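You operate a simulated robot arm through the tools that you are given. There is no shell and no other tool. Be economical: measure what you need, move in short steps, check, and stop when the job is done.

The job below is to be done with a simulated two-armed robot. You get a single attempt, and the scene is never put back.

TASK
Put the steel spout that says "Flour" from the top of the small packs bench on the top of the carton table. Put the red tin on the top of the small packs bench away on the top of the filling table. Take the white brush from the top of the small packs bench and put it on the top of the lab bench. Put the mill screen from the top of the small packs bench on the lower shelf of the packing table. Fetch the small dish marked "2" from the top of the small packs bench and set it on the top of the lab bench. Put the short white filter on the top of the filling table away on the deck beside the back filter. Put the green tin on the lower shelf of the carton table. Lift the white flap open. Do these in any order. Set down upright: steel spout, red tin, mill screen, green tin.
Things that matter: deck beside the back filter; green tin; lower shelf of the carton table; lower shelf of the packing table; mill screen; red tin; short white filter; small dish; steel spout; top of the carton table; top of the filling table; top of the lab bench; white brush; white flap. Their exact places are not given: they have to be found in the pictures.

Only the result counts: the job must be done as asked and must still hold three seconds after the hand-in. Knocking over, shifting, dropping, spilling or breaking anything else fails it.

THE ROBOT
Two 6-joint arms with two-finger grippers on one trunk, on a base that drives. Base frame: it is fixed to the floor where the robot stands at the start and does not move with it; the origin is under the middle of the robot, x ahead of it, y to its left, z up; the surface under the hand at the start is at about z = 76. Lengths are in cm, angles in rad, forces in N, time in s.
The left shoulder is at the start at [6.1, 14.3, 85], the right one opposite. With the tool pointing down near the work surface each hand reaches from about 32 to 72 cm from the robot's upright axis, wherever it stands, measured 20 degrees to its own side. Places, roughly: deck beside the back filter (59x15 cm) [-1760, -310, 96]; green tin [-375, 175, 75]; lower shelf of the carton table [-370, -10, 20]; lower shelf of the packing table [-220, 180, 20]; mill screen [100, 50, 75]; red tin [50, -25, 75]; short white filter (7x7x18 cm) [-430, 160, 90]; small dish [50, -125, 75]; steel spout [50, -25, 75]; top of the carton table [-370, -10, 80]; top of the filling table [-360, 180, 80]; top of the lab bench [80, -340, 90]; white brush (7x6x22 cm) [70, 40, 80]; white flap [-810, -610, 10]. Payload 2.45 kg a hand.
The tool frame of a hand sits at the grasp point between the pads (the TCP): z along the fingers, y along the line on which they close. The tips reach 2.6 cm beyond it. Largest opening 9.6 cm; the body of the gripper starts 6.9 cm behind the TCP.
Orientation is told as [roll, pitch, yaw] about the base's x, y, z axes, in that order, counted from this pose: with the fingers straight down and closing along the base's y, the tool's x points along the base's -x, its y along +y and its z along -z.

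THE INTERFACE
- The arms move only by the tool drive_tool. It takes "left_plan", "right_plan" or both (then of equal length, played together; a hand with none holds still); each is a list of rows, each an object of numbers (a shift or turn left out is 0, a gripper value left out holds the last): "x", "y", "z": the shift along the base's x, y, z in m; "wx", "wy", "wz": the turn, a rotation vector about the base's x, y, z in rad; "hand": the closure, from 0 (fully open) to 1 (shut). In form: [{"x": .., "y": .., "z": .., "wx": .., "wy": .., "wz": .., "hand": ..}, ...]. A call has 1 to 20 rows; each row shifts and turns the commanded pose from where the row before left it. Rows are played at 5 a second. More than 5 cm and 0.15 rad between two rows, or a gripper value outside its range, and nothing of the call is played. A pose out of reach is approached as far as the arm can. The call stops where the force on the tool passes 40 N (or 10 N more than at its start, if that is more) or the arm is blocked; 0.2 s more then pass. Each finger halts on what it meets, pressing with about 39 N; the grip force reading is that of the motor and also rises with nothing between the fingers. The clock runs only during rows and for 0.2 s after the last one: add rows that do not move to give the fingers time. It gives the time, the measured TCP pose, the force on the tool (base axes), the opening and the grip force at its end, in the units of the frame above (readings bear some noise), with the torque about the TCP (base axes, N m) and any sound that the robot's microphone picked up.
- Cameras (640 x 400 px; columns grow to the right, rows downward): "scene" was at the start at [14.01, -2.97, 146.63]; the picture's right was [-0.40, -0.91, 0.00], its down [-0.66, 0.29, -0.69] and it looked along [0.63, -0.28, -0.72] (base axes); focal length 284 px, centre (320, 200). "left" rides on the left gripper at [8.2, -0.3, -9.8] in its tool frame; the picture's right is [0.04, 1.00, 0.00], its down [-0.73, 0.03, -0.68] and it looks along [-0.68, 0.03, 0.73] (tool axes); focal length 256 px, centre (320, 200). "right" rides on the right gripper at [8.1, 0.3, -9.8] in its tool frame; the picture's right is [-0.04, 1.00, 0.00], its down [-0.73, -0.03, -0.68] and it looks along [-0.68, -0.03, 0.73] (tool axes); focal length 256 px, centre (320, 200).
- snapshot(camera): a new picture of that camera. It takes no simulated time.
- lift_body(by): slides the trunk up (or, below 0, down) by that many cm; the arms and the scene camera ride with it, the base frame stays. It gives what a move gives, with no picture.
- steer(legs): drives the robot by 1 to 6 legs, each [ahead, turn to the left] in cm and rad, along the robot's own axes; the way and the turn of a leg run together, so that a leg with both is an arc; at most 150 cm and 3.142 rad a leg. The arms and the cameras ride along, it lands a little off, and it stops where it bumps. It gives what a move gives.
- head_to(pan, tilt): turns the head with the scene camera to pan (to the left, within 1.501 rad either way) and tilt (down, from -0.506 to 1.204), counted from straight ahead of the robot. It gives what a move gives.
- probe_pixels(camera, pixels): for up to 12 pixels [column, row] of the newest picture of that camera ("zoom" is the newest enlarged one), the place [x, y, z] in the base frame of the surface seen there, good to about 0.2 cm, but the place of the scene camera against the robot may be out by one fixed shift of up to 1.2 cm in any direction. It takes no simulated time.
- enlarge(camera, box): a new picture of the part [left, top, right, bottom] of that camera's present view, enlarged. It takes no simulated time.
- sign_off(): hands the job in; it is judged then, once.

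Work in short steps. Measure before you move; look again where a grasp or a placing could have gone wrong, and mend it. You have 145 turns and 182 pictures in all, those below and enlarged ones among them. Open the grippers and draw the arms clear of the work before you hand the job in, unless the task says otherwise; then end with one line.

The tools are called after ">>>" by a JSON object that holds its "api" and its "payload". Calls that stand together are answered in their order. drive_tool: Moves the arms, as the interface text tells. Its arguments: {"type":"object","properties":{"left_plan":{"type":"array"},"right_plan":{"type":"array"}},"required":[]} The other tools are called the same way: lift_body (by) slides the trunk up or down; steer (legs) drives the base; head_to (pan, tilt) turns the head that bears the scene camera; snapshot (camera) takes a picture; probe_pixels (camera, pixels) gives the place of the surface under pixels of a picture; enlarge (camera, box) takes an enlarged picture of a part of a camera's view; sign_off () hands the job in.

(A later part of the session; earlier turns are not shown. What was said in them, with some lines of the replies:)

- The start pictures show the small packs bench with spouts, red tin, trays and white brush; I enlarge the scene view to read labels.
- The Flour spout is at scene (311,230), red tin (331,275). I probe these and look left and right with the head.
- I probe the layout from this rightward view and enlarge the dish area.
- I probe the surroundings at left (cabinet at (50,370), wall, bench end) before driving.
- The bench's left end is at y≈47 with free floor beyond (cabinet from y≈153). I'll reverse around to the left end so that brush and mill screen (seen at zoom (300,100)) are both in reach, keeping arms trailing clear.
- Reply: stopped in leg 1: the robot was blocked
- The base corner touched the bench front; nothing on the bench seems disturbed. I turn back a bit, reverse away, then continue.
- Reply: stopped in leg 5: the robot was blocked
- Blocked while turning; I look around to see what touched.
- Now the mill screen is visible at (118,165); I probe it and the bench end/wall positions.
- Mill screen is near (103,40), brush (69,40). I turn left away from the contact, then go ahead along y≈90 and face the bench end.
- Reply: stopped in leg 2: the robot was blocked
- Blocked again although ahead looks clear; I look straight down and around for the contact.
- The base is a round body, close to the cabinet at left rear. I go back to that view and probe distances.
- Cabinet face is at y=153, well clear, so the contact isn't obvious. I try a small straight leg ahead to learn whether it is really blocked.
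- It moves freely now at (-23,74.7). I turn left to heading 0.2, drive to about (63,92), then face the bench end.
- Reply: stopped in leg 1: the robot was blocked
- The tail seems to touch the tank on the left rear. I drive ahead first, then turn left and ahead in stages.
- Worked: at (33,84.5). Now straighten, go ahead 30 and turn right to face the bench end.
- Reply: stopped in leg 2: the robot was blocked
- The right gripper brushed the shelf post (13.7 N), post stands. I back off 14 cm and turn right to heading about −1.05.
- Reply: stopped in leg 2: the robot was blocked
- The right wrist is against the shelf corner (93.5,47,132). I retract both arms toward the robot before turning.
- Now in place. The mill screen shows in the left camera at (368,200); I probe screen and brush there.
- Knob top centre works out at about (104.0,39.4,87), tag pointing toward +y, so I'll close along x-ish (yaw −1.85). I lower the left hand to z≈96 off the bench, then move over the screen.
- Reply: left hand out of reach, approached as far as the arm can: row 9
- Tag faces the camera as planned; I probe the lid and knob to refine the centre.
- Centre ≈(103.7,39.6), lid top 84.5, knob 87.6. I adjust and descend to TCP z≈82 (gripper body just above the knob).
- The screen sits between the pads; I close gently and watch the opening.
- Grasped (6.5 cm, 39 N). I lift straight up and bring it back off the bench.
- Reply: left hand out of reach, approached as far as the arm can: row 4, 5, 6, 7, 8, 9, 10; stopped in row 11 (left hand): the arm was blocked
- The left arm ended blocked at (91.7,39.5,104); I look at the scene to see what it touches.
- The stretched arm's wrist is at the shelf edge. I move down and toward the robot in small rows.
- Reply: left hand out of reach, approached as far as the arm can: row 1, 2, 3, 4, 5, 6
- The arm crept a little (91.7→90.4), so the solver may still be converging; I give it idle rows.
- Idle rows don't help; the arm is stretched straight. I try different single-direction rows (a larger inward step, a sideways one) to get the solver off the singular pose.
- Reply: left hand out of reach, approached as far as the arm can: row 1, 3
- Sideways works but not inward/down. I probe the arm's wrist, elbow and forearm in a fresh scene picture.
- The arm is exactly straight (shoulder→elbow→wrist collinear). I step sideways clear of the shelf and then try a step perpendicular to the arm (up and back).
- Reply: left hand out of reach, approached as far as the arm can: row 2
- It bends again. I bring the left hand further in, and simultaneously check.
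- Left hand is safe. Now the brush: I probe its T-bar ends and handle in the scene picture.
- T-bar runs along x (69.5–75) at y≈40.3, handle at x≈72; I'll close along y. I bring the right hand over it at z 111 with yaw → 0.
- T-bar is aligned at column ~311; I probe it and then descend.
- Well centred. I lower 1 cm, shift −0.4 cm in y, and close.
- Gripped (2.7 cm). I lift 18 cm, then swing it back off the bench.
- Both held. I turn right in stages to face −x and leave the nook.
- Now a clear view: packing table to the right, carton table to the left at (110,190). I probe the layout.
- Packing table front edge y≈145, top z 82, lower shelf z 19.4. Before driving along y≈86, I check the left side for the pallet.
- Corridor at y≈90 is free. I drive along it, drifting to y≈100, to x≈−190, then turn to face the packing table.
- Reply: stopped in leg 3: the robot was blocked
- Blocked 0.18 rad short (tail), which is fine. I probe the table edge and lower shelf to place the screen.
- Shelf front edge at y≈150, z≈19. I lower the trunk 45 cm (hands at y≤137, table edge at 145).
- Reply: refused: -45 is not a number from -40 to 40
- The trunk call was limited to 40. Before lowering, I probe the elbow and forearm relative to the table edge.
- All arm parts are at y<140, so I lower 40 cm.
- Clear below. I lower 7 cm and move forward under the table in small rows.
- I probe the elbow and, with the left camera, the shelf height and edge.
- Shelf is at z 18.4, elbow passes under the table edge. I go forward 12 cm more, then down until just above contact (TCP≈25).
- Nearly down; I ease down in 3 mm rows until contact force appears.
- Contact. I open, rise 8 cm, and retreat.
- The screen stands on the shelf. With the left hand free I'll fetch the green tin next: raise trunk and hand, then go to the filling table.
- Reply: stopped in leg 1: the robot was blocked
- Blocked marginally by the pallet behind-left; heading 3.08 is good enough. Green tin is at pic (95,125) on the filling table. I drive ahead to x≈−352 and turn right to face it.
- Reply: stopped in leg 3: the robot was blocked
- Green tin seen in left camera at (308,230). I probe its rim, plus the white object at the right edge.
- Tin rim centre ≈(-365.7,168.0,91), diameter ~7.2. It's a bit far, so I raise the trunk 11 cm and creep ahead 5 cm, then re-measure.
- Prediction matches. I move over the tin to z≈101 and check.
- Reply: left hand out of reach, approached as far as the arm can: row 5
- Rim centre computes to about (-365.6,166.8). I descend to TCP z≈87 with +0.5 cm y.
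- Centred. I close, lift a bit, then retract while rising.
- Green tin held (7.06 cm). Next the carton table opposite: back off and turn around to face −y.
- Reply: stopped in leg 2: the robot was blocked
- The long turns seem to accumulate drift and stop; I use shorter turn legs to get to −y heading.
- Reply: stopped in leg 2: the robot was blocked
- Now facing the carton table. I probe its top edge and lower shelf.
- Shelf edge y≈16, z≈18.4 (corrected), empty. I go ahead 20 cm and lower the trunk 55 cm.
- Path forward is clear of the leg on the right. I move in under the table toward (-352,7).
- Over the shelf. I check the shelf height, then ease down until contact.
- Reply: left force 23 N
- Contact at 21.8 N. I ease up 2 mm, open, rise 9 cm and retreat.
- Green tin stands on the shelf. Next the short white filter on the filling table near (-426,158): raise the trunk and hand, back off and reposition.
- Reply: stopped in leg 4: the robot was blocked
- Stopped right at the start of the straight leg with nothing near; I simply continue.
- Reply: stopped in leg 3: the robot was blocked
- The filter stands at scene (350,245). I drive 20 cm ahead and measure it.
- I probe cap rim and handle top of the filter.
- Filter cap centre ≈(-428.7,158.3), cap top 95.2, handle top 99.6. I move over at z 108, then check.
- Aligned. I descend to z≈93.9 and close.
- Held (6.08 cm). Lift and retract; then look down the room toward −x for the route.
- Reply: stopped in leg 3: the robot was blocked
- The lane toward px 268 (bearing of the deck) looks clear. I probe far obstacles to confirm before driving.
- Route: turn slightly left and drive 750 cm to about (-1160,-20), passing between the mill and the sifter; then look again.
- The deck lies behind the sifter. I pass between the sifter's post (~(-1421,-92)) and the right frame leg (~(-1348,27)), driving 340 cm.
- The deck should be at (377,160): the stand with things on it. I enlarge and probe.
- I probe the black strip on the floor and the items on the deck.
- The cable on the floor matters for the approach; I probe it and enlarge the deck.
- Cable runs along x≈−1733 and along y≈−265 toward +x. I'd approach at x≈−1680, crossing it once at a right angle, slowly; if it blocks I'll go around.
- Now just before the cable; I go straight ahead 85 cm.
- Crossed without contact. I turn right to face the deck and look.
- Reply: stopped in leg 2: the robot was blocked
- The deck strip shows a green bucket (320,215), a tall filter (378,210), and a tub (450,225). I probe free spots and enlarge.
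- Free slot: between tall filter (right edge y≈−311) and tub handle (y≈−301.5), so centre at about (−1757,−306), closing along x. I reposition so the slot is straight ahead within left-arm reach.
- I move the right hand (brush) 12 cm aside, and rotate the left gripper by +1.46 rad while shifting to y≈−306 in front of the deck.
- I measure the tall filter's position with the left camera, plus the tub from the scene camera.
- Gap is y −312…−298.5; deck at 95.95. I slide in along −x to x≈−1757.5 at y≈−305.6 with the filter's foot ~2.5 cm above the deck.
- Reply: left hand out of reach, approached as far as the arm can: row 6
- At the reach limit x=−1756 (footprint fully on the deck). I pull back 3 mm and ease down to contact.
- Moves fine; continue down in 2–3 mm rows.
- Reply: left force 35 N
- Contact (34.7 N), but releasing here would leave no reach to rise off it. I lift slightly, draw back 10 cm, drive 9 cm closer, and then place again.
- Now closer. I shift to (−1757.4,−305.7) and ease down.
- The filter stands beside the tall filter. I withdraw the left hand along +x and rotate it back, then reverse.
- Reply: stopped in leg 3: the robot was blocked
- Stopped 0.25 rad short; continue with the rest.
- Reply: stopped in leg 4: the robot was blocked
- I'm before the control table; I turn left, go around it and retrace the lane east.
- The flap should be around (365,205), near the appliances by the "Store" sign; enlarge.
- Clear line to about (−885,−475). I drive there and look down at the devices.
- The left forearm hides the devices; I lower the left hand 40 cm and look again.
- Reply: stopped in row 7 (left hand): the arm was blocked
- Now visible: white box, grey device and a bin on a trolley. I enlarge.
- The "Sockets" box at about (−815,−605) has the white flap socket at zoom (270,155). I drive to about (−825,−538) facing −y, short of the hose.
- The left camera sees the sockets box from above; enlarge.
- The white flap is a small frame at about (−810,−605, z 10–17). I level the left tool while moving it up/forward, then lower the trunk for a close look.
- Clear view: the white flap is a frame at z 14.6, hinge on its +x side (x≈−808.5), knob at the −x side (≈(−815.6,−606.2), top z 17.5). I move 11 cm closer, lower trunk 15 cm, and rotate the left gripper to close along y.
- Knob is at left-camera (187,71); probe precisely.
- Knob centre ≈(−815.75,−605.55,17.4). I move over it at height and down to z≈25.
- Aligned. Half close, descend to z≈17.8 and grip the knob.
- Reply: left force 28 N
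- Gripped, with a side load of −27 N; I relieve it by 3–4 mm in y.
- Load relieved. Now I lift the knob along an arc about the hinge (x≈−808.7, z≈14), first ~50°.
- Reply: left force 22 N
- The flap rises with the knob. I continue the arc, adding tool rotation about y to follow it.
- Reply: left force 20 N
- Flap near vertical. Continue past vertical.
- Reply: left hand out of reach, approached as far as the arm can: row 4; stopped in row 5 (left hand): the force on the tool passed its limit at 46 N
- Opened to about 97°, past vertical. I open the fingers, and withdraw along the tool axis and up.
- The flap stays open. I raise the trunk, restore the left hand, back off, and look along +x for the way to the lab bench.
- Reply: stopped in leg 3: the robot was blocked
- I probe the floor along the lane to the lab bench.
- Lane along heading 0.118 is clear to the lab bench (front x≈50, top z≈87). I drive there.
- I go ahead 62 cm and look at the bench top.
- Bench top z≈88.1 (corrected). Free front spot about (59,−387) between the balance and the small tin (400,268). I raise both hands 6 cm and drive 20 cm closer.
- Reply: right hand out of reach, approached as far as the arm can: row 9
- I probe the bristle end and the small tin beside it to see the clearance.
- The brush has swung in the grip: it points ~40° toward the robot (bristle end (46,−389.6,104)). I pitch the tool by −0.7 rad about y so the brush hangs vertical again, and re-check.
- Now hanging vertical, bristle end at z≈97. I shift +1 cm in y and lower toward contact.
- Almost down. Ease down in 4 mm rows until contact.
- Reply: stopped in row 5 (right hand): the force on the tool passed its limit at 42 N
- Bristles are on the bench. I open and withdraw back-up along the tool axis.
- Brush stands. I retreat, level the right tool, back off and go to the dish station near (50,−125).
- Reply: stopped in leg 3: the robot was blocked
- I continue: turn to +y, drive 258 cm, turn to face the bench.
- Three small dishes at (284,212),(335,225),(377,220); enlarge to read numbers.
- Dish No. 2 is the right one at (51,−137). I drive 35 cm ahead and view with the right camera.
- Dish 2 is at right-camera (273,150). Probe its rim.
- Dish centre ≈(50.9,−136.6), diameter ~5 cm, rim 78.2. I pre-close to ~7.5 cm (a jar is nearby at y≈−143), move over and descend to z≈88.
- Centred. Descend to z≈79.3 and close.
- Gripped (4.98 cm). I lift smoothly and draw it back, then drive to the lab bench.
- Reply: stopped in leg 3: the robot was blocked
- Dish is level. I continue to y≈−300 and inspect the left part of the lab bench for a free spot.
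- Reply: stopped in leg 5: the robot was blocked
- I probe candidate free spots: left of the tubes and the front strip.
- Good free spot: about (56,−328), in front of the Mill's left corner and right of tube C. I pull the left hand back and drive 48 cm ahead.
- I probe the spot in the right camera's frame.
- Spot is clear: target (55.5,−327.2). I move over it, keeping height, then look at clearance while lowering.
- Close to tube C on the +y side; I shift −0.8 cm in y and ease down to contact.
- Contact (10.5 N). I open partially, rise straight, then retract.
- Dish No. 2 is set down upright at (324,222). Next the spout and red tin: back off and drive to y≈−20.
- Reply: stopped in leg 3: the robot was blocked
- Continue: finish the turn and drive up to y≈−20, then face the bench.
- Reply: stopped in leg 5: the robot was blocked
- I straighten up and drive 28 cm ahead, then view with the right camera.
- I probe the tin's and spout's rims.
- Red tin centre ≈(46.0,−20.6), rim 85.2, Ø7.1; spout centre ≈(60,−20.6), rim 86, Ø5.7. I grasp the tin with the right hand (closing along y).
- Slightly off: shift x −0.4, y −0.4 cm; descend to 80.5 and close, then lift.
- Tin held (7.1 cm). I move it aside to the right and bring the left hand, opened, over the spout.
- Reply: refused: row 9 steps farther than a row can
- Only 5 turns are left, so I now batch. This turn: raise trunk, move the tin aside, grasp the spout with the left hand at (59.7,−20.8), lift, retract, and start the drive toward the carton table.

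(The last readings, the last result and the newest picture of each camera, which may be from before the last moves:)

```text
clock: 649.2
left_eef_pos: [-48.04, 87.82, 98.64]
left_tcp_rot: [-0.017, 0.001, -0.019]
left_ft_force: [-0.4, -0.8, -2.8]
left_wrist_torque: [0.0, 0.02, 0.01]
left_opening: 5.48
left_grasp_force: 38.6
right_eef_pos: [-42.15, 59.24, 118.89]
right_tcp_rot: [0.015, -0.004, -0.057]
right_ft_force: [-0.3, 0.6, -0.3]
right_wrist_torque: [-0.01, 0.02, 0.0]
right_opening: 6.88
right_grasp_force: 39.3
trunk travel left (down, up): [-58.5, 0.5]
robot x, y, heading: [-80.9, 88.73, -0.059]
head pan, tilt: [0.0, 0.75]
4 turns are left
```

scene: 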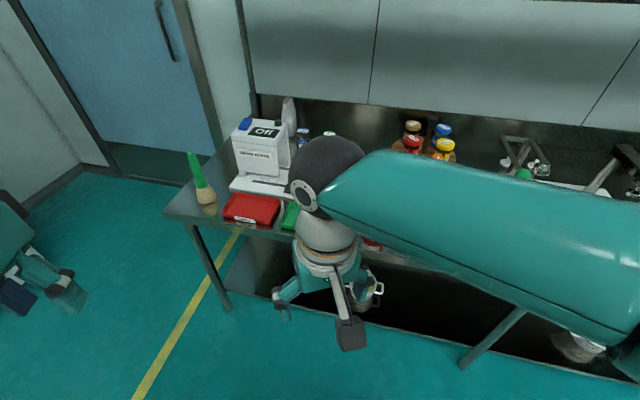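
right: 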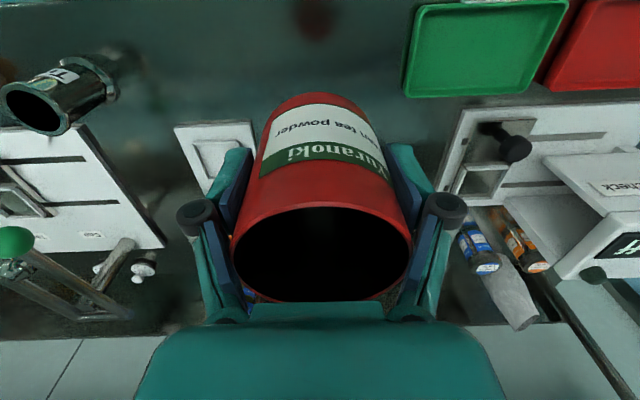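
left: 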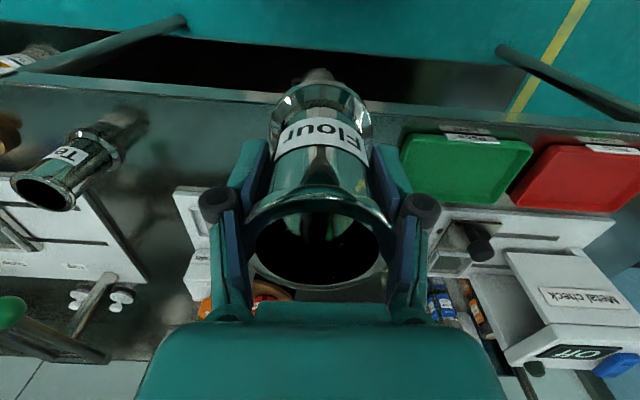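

Both held. Single-leg calls turn cleanly. I reverse along y≈95 to x≈−365, turn to face the carton table, go 23 cm ahead, and take a picture with a grid of probes.

>>> {"api": "steer", "payload": {"legs": [[-142, 0.05]]}}

>>> {"api": "steer", "payload": {"legs": [[-142, 0]]}}

>>> {"api": "steer", "payload": {"legs": [[0, -0.55]]}}

>>> {"api": "steer", "payload": {"legs": [[0, -0.5]]}}

>>> {"api": "steer", "payload": {"legs": [[0, -0.49]]}}

>>> {"api": "steer", "payload": {"legs": [[23, 0]]}}

>>> {"api": "head_to", "payload": {"pan": 0.0, "tilt": 0.75}}

>>> {"api": "snapshot", "payload": {"camera": "scene"}}

>>> {"api": "probe_pixels", "payload": {"camera": "scene", "pixels": [[284, 299], [284, 280], [284, 318], [250, 299], [320, 299], [350, 299], [284, 262], [250, 280], [320, 280], [350, 280], [385, 299], [220, 299]]}}

>>> {"api": "snapshot", "payload": {"camera": "left"}}

>>> {"api": "probe_pixels", "payload": {"camera": "left", "pixels": [[100, 200], [150, 260], [200, 150], [450, 200], [500, 250], [540, 150], [80, 280], [560, 280], [100, 100], [540, 100]]}}

```text
clock: 656.4
left_eef_pos: [-190.21, 95.66, 98.45]
left_tcp_rot: [-0.016, 0.0, 0.015]
left_ft_force: [-0.4, -0.6, -2.6]
left_wrist_torque: [0.0, 0.0, -0.02]
left_opening: 5.5
left_grasp_force: 38.8
right_eef_pos: [-183.29, 67.06, 118.73]
right_tcp_rot: [0.017, -0.004, -0.023]
right_ft_force: [-0.1, -0.5, -0.9]
right_wrist_torque: [0.01, -0.01, 0.02]
right_opening: 6.89
right_grasp_force: 39.2
trunk travel left (down, up): [-58.5, 0.5]
robot x, y, heading: [-223.64, 95.45, -0.028]
head pan, tilt: [0.0, 0.75]
```

```text
clock: 663.6
left_eef_pos: [-332.34, 100.18, 98.68]
left_tcp_rot: [-0.015, 0.0, 0.004]
left_ft_force: [-0.8, 0.4, -3.0]
left_wrist_torque: [-0.02, -0.01, -0.02]
left_opening: 5.52
left_grasp_force: 39.2
right_eef_pos: [-325.78, 71.45, 118.8]
right_tcp_rot: [0.015, -0.003, -0.032]
right_ft_force: [-0.4, -0.3, -0.9]
right_wrist_torque: [0.01, 0.0, 0.01]
right_opening: 6.89
right_grasp_force: 39.1
trunk travel left (down, up): [-58.5, 0.5]
robot x, y, heading: [-365.22, 100.54, -0.038]
head pan, tilt: [0.0, 0.75]
```

```text
clock: 665.7
left_eef_pos: [-337.27, 83.2, 98.59]
left_tcp_rot: [-0.016, 0.0, -0.539]
left_ft_force: [0.0, 0.2, -3.3]
left_wrist_torque: [0.01, 0.01, -0.01]
left_opening: 5.53
left_grasp_force: 38.9
right_eef_pos: [-346.24, 55.33, 118.91]
right_tcp_rot: [0.017, -0.003, -0.577]
right_ft_force: [0.7, -1.1, -0.4]
right_wrist_torque: [-0.01, 0.01, 0.01]
right_opening: 6.88
right_grasp_force: 39.5
trunk travel left (down, up): [-58.5, 0.5]
robot x, y, heading: [-364.22, 101.98, -0.587]
head pan, tilt: [0.0, 0.75]
```

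```text
clock: 667.7
left_eef_pos: [-349.69, 72.25, 98.73]
left_tcp_rot: [-0.014, 0.001, -1.052]
left_ft_force: [0.2, -0.6, -3.6]
left_wrist_torque: [0.0, -0.04, 0.0]
left_opening: 5.49
left_grasp_force: 38.7
right_eef_pos: [-371.39, 52.19, 119.02]
right_tcp_rot: [0.016, -0.003, -1.088]
right_ft_force: [-0.5, -0.6, -0.7]
right_wrist_torque: [-0.01, 0.01, 0.02]
right_opening: 6.88
right_grasp_force: 39.5
trunk travel left (down, up): [-58.5, 0.5]
robot x, y, heading: [-362.67, 102.7, -1.094]
head pan, tilt: [0.0, 0.75]
```

```text
clock: 669.7
left_eef_pos: [-365.54, 69.53, 98.59]
left_tcp_rot: [-0.015, 0.0, -1.534]
left_ft_force: [0.4, 0.2, -3.1]
left_wrist_torque: [0.03, 0.02, -0.03]
left_opening: 5.49
left_grasp_force: 38.8
right_eef_pos: [-393.86, 62.07, 118.93]
right_tcp_rot: [0.017, -0.002, -1.568]
right_ft_force: [-0.6, -0.4, -0.8]
right_wrist_torque: [0.0, 0.0, -0.01]
right_opening: 6.88
right_grasp_force: 38.6
trunk travel left (down, up): [-58.5, 0.5]
robot x, y, heading: [-361.12, 102.59, -1.578]
head pan, tilt: [0.0, 0.75]
```

```text
clock: 671.4
left_eef_pos: [-365.6, 46.74, 98.7]
left_tcp_rot: [-0.014, 0.001, -1.532]
left_ft_force: [0.3, -0.2, -1.8]
left_wrist_torque: [0.04, 0.02, 0.02]
left_opening: 5.5
left_grasp_force: 39.3
right_eef_pos: [-393.93, 38.81, 118.87]
right_tcp_rot: [0.015, 0.0, -1.565]
right_ft_force: [-0.3, -0.2, -0.8]
right_wrist_torque: [0.04, 0.0, 0.0]
right_opening: 6.9
right_grasp_force: 39.4
trunk travel left (down, up): [-58.5, 0.5]
robot x, y, heading: [-361.21, 80.06, -1.574]
head pan, tilt: [0.0, 0.75]
```

```text
clock: 672.0
left_eef_pos: [-365.55, 46.71, 98.78]
left_tcp_rot: [-0.015, 0.0, -1.532]
left_ft_force: [0.1, -0.6, -2.7]
left_wrist_torque: [0.04, 0.0, -0.01]
left_opening: 5.5
left_grasp_force: 39.4
right_eef_pos: [-393.76, 38.98, 119.08]
right_tcp_rot: [0.015, -0.003, -1.567]
right_ft_force: [-0.1, 0.4, -0.6]
right_wrist_torque: [0.02, 0.0, -0.02]
right_opening: 6.88
right_grasp_force: 38.3
trunk travel left (down, up): [-58.5, 0.5]
robot x, y, heading: [-361.04, 80.06, -1.569]
head pan, tilt: [0.0, 0.75]
```

```text
17 pictures are left
```

scene: 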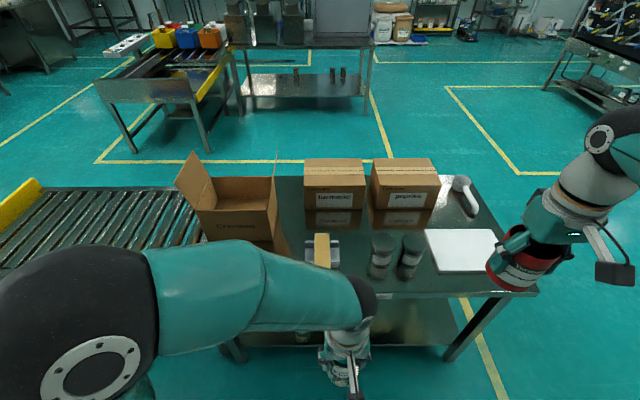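

```text
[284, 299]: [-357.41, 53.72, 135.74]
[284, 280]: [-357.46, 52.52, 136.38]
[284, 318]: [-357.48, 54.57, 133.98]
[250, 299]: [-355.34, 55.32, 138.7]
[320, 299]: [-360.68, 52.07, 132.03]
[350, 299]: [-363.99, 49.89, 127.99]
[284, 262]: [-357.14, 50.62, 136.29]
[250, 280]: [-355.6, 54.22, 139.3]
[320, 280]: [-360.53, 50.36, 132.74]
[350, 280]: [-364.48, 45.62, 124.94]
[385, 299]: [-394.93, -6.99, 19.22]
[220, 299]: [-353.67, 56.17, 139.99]
```

```text
16 pictures are left
```

left: 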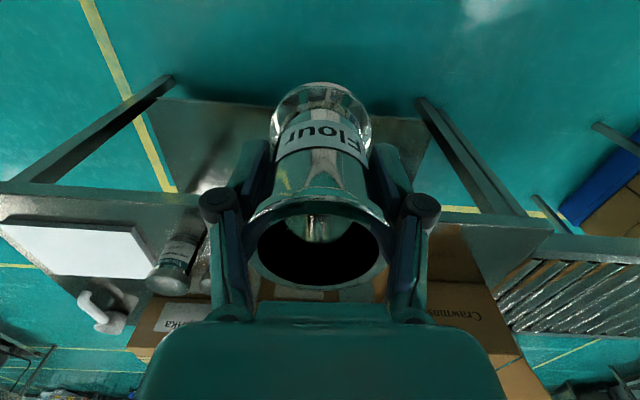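

```text
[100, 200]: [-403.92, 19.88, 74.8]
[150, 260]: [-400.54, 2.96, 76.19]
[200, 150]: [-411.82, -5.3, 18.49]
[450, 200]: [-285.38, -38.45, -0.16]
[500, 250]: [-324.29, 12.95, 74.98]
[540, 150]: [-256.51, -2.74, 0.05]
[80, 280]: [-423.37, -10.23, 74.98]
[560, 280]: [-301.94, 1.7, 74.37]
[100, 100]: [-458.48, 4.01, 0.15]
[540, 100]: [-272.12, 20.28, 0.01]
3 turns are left
```

Table top is at z 75.0, free spot in front at (−349.5,14) between box corner (−347,5.6) and dispenser. I place the spout there, withdraw, then drive round to the filling table with the tin.

>>> {"api": "drive_tool", "payload": {"left_plan": [{"x": 0.02, "y": -0.041}, {"x": 0.02, "y": -0.041}, {"x": 0.02, "y": -0.041}, {"x": 0.02, "y": -0.041}, {"x": 0.02, "y": -0.041}, {"x": 0.02, "y": -0.041}, {"x": 0.02, "y": -0.041}, {"x": 0.02, "y": -0.04}, {}, {"z": -0.04}, {"z": -0.04}, {"z": -0.04}, {"z": -0.04}, {"z": -0.006}, {}]}}

>>> {"api": "drive_tool", "payload": {"left_plan": [{"z": -0.003}, {"z": -0.003}, {"z": -0.003}, {"z": -0.002}, {}]}}

>>> {"api": "drive_tool", "payload": {"left_plan": [{"hand": 0.6}, {"hand": 0.3}, {"hand": 0}, {}, {}, {"z": 0.03}, {"z": 0.04}, {"z": 0.04}, {"z": 0.04}, {"y": 0.04}, {"y": 0.045}, {"y": 0.045}, {"y": 0.045}, {"y": 0.045}, {"y": 0.045}, {"y": 0.045}, {}]}}

>>> {"api": "snapshot", "payload": {"camera": "left"}}

>>> {"api": "steer", "payload": {"legs": [[-15, 0]]}}

>>> {"api": "steer", "payload": {"legs": [[0, -0.55]]}}

>>> {"api": "steer", "payload": {"legs": [[0, -0.5]]}}

>>> {"api": "steer", "payload": {"legs": [[0, -0.5]]}}

>>> {"api": "steer", "payload": {"legs": [[22, 0]]}}

>>> {"api": "steer", "payload": {"legs": [[0, -0.55]]}}

>>> {"api": "steer", "payload": {"legs": [[0, -0.5]]}}

>>> {"api": "steer", "payload": {"legs": [[0, -0.5]]}}

>>> {"api": "steer", "payload": {"legs": [[9, 0]]}}

>>> {"api": "head_to", "payload": {"pan": 0.0, "tilt": 0.75}}

>>> {"api": "snapshot", "payload": {"camera": "scene"}}

>>> {"api": "snapshot", "payload": {"camera": "right"}}

>>> {"api": "snapshot", "payload": {"camera": "left"}}

```text
clock: 675.2
left_eef_pos: [-349.45, 13.86, 82.18]
left_tcp_rot: [-0.016, 0.002, -1.529]
left_ft_force: [0.0, 0.8, -1.8]
left_wrist_torque: [0.03, -0.01, 0.01]
left_opening: 5.51
left_grasp_force: 39.5
right_eef_pos: [-393.91, 38.93, 119.1]
right_tcp_rot: [0.015, -0.004, -1.565]
right_ft_force: [-0.9, -0.5, -0.9]
right_wrist_torque: [0.0, -0.01, 0.01]
right_opening: 6.88
right_grasp_force: 38.7
trunk travel left (down, up): [-58.5, 0.5]
robot x, y, heading: [-360.99, 79.75, -1.575]
head pan, tilt: [0.0, 0.75]
```

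```text
clock: 676.4
left_eef_pos: [-349.72, 13.92, 81.17]
left_tcp_rot: [-0.016, -0.002, -1.53]
left_ft_force: [-0.2, 0.5, 3.1]
left_wrist_torque: [0.05, -0.22, 0.02]
left_opening: 5.49
left_grasp_force: 39.3
right_eef_pos: [-393.87, 38.94, 119.11]
right_tcp_rot: [0.016, -0.005, -1.565]
right_ft_force: [0.4, -0.5, -0.8]
right_wrist_torque: [0.02, -0.01, 0.02]
right_opening: 6.89
right_grasp_force: 39.1
trunk travel left (down, up): [-58.5, 0.5]
robot x, y, heading: [-361.48, 79.78, -1.575]
head pan, tilt: [0.0, 0.75]
```

```text
clock: 680.0
left_eef_pos: [-349.6, 45.0, 95.98]
left_tcp_rot: [-0.016, 0.0, -1.528]
left_ft_force: [0.1, 0.6, -0.4]
left_wrist_torque: [0.01, -0.02, 0.03]
left_opening: 9.62
left_grasp_force: 0.0
right_eef_pos: [-393.88, 38.89, 119.01]
right_tcp_rot: [0.014, -0.003, -1.566]
right_ft_force: [0.0, -0.9, -1.8]
right_wrist_torque: [0.02, 0.02, -0.02]
right_opening: 6.87
right_grasp_force: 38.8
trunk travel left (down, up): [-58.5, 0.5]
robot x, y, heading: [-361.37, 79.61, -1.573]
head pan, tilt: [0.0, 0.75]
```

```text
15 pictures are left
```

left: 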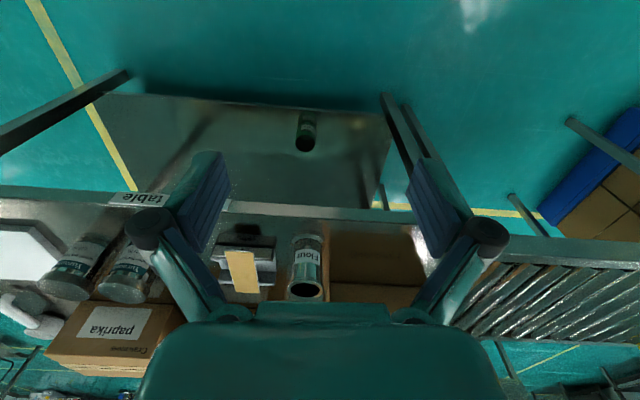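

```text
clock: 681.4
left_eef_pos: [-349.45, 60.35, 96.09]
left_tcp_rot: [-0.016, -0.003, -1.529]
left_ft_force: [0.1, 0.6, -0.3]
left_wrist_torque: [-0.07, 0.02, -0.02]
left_opening: 9.6
left_grasp_force: 0.0
right_eef_pos: [-393.78, 54.19, 119.22]
right_tcp_rot: [0.017, -0.007, -1.567]
right_ft_force: [-0.4, 0.3, -0.7]
right_wrist_torque: [-0.02, 0.01, -0.03]
right_opening: 6.88
right_grasp_force: 39.1
trunk travel left (down, up): [-58.5, 0.5]
robot x, y, heading: [-360.81, 94.82, -1.575]
head pan, tilt: [0.0, 0.75]
```

```text
clock: 683.5
left_eef_pos: [-369.29, 59.53, 96.06]
left_tcp_rot: [-0.015, -0.001, -2.083]
left_ft_force: [0.3, -0.2, -0.2]
left_wrist_torque: [-0.03, 0.03, 0.04]
left_opening: 9.6
left_grasp_force: 0.0
right_eef_pos: [-410.18, 77.51, 119.23]
right_tcp_rot: [0.014, -0.003, -2.119]
right_ft_force: [-0.4, 0.0, -1.0]
right_wrist_torque: [-0.01, 0.02, -0.03]
right_opening: 6.85
right_grasp_force: 39.0
trunk travel left (down, up): [-58.5, 0.5]
robot x, y, heading: [-359.32, 93.75, -2.13]
head pan, tilt: [0.0, 0.75]
```

```text
clock: 685.5
left_eef_pos: [-384.75, 68.37, 96.05]
left_tcp_rot: [-0.014, 0.0, -2.579]
left_ft_force: [0.7, -0.3, -0.1]
left_wrist_torque: [0.04, 0.0, -0.02]
left_opening: 9.6
left_grasp_force: 0.0
right_eef_pos: [-412.13, 103.52, 119.19]
right_tcp_rot: [0.016, -0.004, -2.613]
right_ft_force: [-0.4, 0.9, -0.4]
right_wrist_torque: [0.02, -0.03, -0.01]
right_opening: 6.89
right_grasp_force: 39.2
trunk travel left (down, up): [-58.5, 0.5]
robot x, y, heading: [-358.39, 92.49, -2.625]
head pan, tilt: [0.0, 0.75]
```

```text
clock: 687.5
left_eef_pos: [-392.87, 83.83, 96.25]
left_tcp_rot: [-0.014, 0.001, -3.079]
left_ft_force: [0.4, 0.1, 0.1]
left_wrist_torque: [-0.01, -0.04, 0.02]
left_opening: 9.61
left_grasp_force: 0.0
right_eef_pos: [-399.9, 128.1, 119.34]
right_tcp_rot: [0.015, -0.003, -3.116]
right_ft_force: [0.2, 0.3, -1.0]
right_wrist_torque: [-0.02, -0.03, 0.01]
right_opening: 6.88
right_grasp_force: 38.8
trunk travel left (down, up): [-58.5, 0.5]
robot x, y, heading: [-358.49, 90.07, -3.121]
head pan, tilt: [0.0, 0.75]
```

```text
clock: 689.2
left_eef_pos: [-415.4, 83.57, 96.16]
left_tcp_rot: [-0.016, 0.002, -3.082]
left_ft_force: [0.3, -0.2, 0.2]
left_wrist_torque: [0.02, -0.02, -0.01]
left_opening: 9.61
left_grasp_force: 0.1
right_eef_pos: [-422.32, 127.69, 119.21]
right_tcp_rot: [0.016, -0.001, -3.118]
right_ft_force: [-0.8, 0.1, -2.2]
right_wrist_torque: [0.0, -0.03, 0.02]
right_opening: 6.87
right_grasp_force: 38.6
trunk travel left (down, up): [-58.5, 0.5]
robot x, y, heading: [-380.46, 89.82, -3.126]
head pan, tilt: [0.0, 0.75]
```

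```text
clock: 691.3
left_eef_pos: [-413.2, 102.47, 96.35]
left_tcp_rot: [-0.015, 0.001, 2.654]
left_ft_force: [1.1, 0.9, -0.2]
left_wrist_torque: [0.02, 0.0, -0.02]
left_opening: 9.6
left_grasp_force: 0.2
right_eef_pos: [-396.14, 143.88, 119.34]
right_tcp_rot: [0.014, -0.002, 2.615]
right_ft_force: [-0.6, 0.6, -0.6]
right_wrist_torque: [-0.01, 0.0, 0.01]
right_opening: 6.88
right_grasp_force: 39.0
trunk travel left (down, up): [-58.5, 0.5]
robot x, y, heading: [-381.73, 87.88, 2.605]
head pan, tilt: [0.0, 0.75]
```

```text
clock: 693.3
left_eef_pos: [-402.68, 116.02, 96.2]
left_tcp_rot: [-0.016, 0.0, 2.153]
left_ft_force: [0.5, -1.1, 0.1]
left_wrist_torque: [0.02, -0.02, -0.01]
left_opening: 9.58
left_grasp_force: 0.1
right_eef_pos: [-367.93, 144.14, 119.37]
right_tcp_rot: [0.014, -0.004, 2.117]
right_ft_force: [-0.1, -0.1, -1.1]
right_wrist_torque: [0.02, -0.02, -0.03]
right_opening: 6.9
right_grasp_force: 39.9
trunk travel left (down, up): [-58.5, 0.5]
robot x, y, heading: [-382.99, 86.98, 2.105]
head pan, tilt: [0.0, 0.75]
```

```text
clock: 695.3
left_eef_pos: [-386.21, 121.81, 96.27]
left_tcp_rot: [-0.015, 0.0, 1.652]
left_ft_force: [0.7, 0.5, -0.4]
left_wrist_torque: [-0.01, -0.04, 0.0]
left_opening: 9.6
left_grasp_force: 0.1
right_eef_pos: [-342.18, 129.76, 119.42]
right_tcp_rot: [0.016, -0.003, 1.613]
right_ft_force: [0.1, -0.1, -1.3]
right_wrist_torque: [-0.01, -0.01, 0.02]
right_opening: 6.86
right_grasp_force: 39.3
trunk travel left (down, up): [-58.5, 0.5]
robot x, y, heading: [-385.5, 87.09, 1.606]
head pan, tilt: [0.0, 0.75]
```

```text
clock: 696.4
left_eef_pos: [-386.67, 131.22, 96.31]
left_tcp_rot: [-0.016, 0.003, 1.65]
left_ft_force: [-0.1, -0.2, -0.5]
left_wrist_torque: [-0.03, 0.0, -0.01]
left_opening: 9.6
left_grasp_force: 0.0
right_eef_pos: [-342.72, 139.08, 119.39]
right_tcp_rot: [0.015, -0.002, 1.615]
right_ft_force: [0.3, 0.2, -0.9]
right_wrist_torque: [-0.05, -0.01, 0.0]
right_opening: 6.89
right_grasp_force: 38.8
trunk travel left (down, up): [-58.5, 0.5]
robot x, y, heading: [-385.73, 96.28, 1.603]
head pan, tilt: [0.0, 0.75]
```

```text
clock: 697.0
left_eef_pos: [-386.49, 131.08, 96.45]
left_tcp_rot: [-0.018, 0.0, 1.65]
left_ft_force: [0.2, 0.0, -0.6]
left_wrist_torque: [0.03, 0.0, 0.02]
left_opening: 9.59
left_grasp_force: 0.2
right_eef_pos: [-342.64, 139.03, 119.48]
right_tcp_rot: [0.016, -0.004, 1.615]
right_ft_force: [-0.7, 0.0, -0.3]
right_wrist_torque: [-0.02, 0.0, -0.04]
right_opening: 6.89
right_grasp_force: 39.1
trunk travel left (down, up): [-58.5, 0.5]
robot x, y, heading: [-385.74, 96.61, 1.608]
head pan, tilt: [0.0, 0.75]
```

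```text
14 pictures are left
```

scene: 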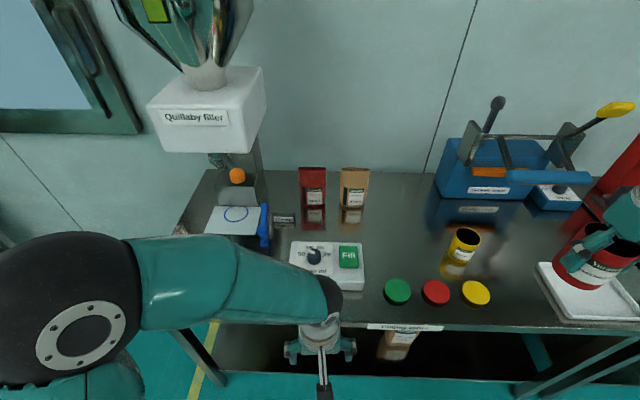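

```text
13 pictures are left
```

right: 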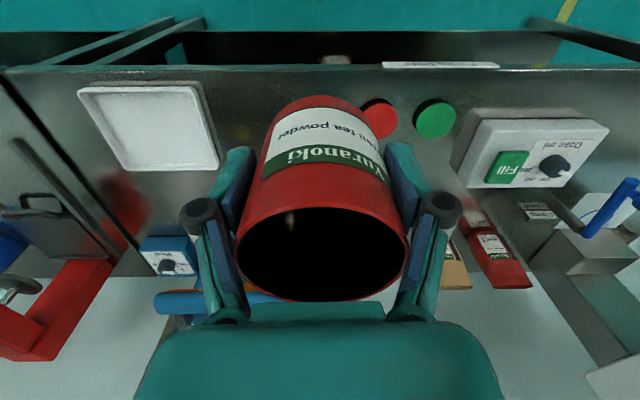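

```text
12 pictures are left
2 turns are left
```

left: 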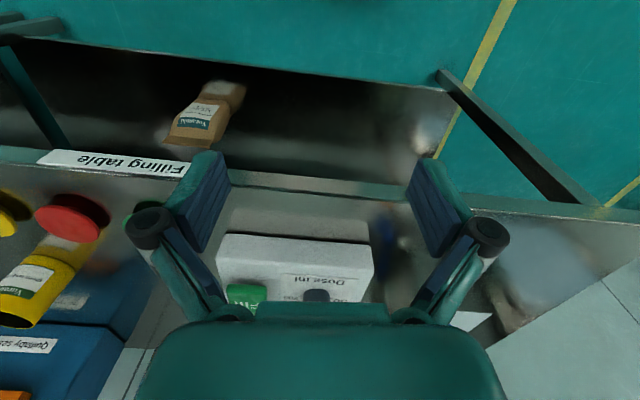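

Spout stands on the carton table. Now the tin: the free spot where the green tin stood, (−365.5,166.5), table z 82.0. I drive 8 cm ahead, lower to z≈98, move over, set down, release, withdraw and check.

>>> {"api": "steer", "payload": {"legs": [[8, 0]]}}

>>> {"api": "drive_tool", "payload": {"right_plan": [{"z": -0.03}, {"z": -0.045}, {"z": -0.045}, {"z": -0.045}, {"z": -0.048}, {}], "left_plan": [{"x": -0.03, "y": -0.01}, {"x": -0.03, "y": -0.01}, {"x": -0.03, "y": -0.01}, {"x": -0.03, "y": -0.01}, {}, {}]}}

>>> {"api": "drive_tool", "payload": {"right_plan": [{"x": -0.0323, "y": 0.0279}, {"x": -0.0323, "y": 0.0279}, {"x": -0.0323, "y": 0.0279}, {"x": -0.0323, "y": 0.0279}, {"x": -0.0323, "y": 0.0279}, {"x": -0.0323, "y": 0.0279}, {"x": -0.0323, "y": 0.0279}, {}, {"z": -0.04}, {"z": -0.04}, {"z": -0.025}, {}]}}

>>> {"api": "drive_tool", "payload": {"right_plan": [{"z": -0.003}, {"z": -0.003}, {"z": -0.003}, {"z": -0.002}, {"z": -0.002}, {}]}}

>>> {"api": "drive_tool", "payload": {"right_plan": [{"hand": 0.6}, {"hand": 0.3}, {"hand": 0}, {}, {}, {"z": 0.03}, {"z": 0.04}, {"z": 0.04}, {"y": -0.04}, {"y": -0.045}, {"y": -0.045}, {"y": -0.045}, {"y": -0.045}, {}]}}

>>> {"api": "steer", "payload": {"legs": [[-15, 0]]}}

>>> {"api": "snapshot", "payload": {"camera": "right"}}

>>> {"api": "snapshot", "payload": {"camera": "scene"}}

```text
clock: 698.0
left_eef_pos: [-386.96, 139.33, 96.33]
left_tcp_rot: [-0.015, 0.004, 1.649]
left_ft_force: [0.0, 0.2, -0.6]
left_wrist_torque: [-0.05, 0.0, 0.04]
left_opening: 9.59
left_grasp_force: 0.1
right_eef_pos: [-342.95, 147.34, 119.37]
right_tcp_rot: [0.015, -0.002, 1.615]
right_ft_force: [-0.8, -0.3, -1.0]
right_wrist_torque: [-0.06, -0.04, 0.0]
right_opening: 6.87
right_grasp_force: 38.9
trunk travel left (down, up): [-58.5, 0.5]
robot x, y, heading: [-386.03, 104.77, 1.607]
head pan, tilt: [0.0, 0.75]
```

```text
clock: 699.5
left_eef_pos: [-398.93, 135.19, 96.67]
left_tcp_rot: [-0.015, -0.001, 1.65]
left_ft_force: [-0.4, -0.1, 0.5]
left_wrist_torque: [0.01, 0.01, -0.03]
left_opening: 9.6
left_grasp_force: 0.1
right_eef_pos: [-343.03, 146.98, 98.22]
right_tcp_rot: [0.017, -0.006, 1.614]
right_ft_force: [-0.9, 0.5, -1.3]
right_wrist_torque: [-0.02, -0.06, -0.03]
right_opening: 6.87
right_grasp_force: 39.5
trunk travel left (down, up): [-58.5, 0.5]
robot x, y, heading: [-386.24, 104.58, 1.602]
head pan, tilt: [0.0, 0.75]
```

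```text
clock: 702.0
left_eef_pos: [-398.9, 135.2, 96.59]
left_tcp_rot: [-0.016, 0.0, 1.649]
left_ft_force: [-0.1, 0.0, 0.0]
left_wrist_torque: [0.0, 0.0, -0.04]
left_opening: 9.62
left_grasp_force: 0.0
right_eef_pos: [-365.35, 166.48, 87.89]
right_tcp_rot: [0.017, -0.004, 1.615]
right_ft_force: [0.1, 0.1, -1.1]
right_wrist_torque: [0.01, -0.01, 0.01]
right_opening: 6.89
right_grasp_force: 39.0
trunk travel left (down, up): [-58.5, 0.5]
robot x, y, heading: [-386.17, 104.88, 1.605]
head pan, tilt: [0.0, 0.75]
```

```text
clock: 703.5
left_eef_pos: [-398.93, 135.25, 96.74]
left_tcp_rot: [-0.015, 0.001, 1.649]
left_ft_force: [-0.5, -0.9, 0.7]
left_wrist_torque: [0.0, 0.0, 0.02]
left_opening: 9.61
left_grasp_force: 0.1
right_eef_pos: [-365.61, 166.91, 87.08]
right_tcp_rot: [0.013, -0.015, 1.61]
right_ft_force: [-0.1, -5.6, 18.1]
right_wrist_torque: [-0.44, -0.4, -0.17]
right_opening: 6.87
right_grasp_force: 38.6
trunk travel left (down, up): [-58.5, 0.5]
robot x, y, heading: [-385.74, 104.63, 1.607]
head pan, tilt: [0.0, 0.75]
stopped in row 6 (right hand): the force on the tool passed its limit at 41 N (the readings are from after the stop); the commanded pose is now the measured one
```

```text
clock: 706.5
left_eef_pos: [-398.91, 135.31, 96.66]
left_tcp_rot: [-0.017, 0.0, 1.651]
left_ft_force: [0.1, -0.3, 0.4]
left_wrist_torque: [-0.04, -0.01, 0.01]
left_opening: 9.58
left_grasp_force: 0.1
right_eef_pos: [-365.67, 144.87, 97.75]
right_tcp_rot: [0.016, -0.009, 1.614]
right_ft_force: [-0.3, -0.1, -0.1]
right_wrist_torque: [-0.02, -0.02, -0.01]
right_opening: 9.6
right_grasp_force: 0.1
trunk travel left (down, up): [-58.5, 0.5]
robot x, y, heading: [-385.78, 104.51, 1.607]
head pan, tilt: [0.0, 0.75]
```

```text
clock: 707.8
left_eef_pos: [-398.48, 120.36, 96.77]
left_tcp_rot: [-0.017, -0.003, 1.649]
left_ft_force: [0.4, -1.0, -0.1]
left_wrist_torque: [0.04, -0.02, 0.0]
left_opening: 9.6
left_grasp_force: 0.0
right_eef_pos: [-365.05, 129.96, 97.94]
right_tcp_rot: [0.015, -0.014, 1.611]
right_ft_force: [0.1, -1.0, -0.5]
right_wrist_torque: [0.04, 0.0, 0.01]
right_opening: 9.58
right_grasp_force: 0.2
trunk travel left (down, up): [-58.5, 0.5]
robot x, y, heading: [-385.51, 90.47, 1.606]
head pan, tilt: [0.0, 0.75]
```

```text
11 pictures are left
```

right: 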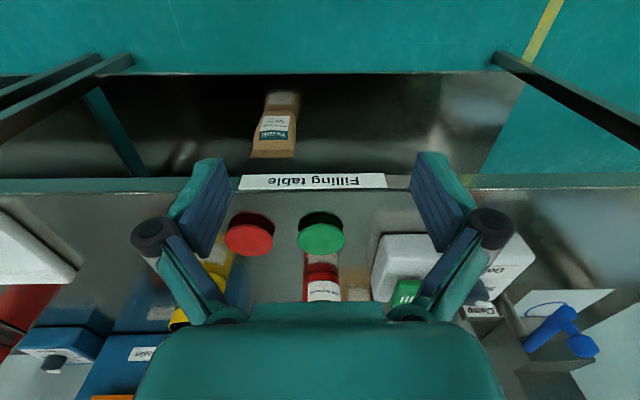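

```text
10 pictures are left
1 turns are left
```

scene: 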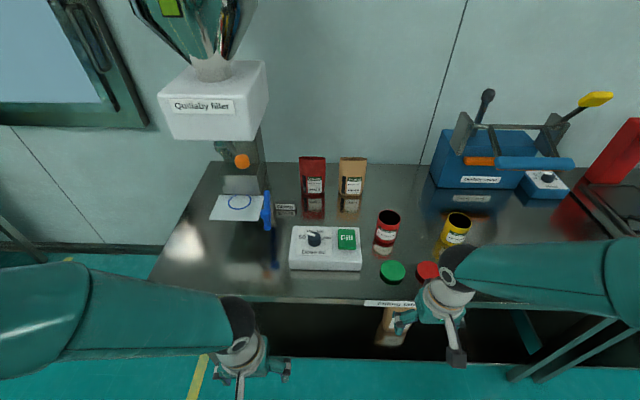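

The red tin stands upright on the filling table at (388,230), both grippers are open and clear of the work, and all eight items are done, so I hand in.

>>> {"api": "sign_off", "payload": {}}

```text
The job is handed in.
```

I finished all eight tasks and handed the job in. I saw each item standing or open after I let go of it, but did not go back for a last look at the earlier ones.
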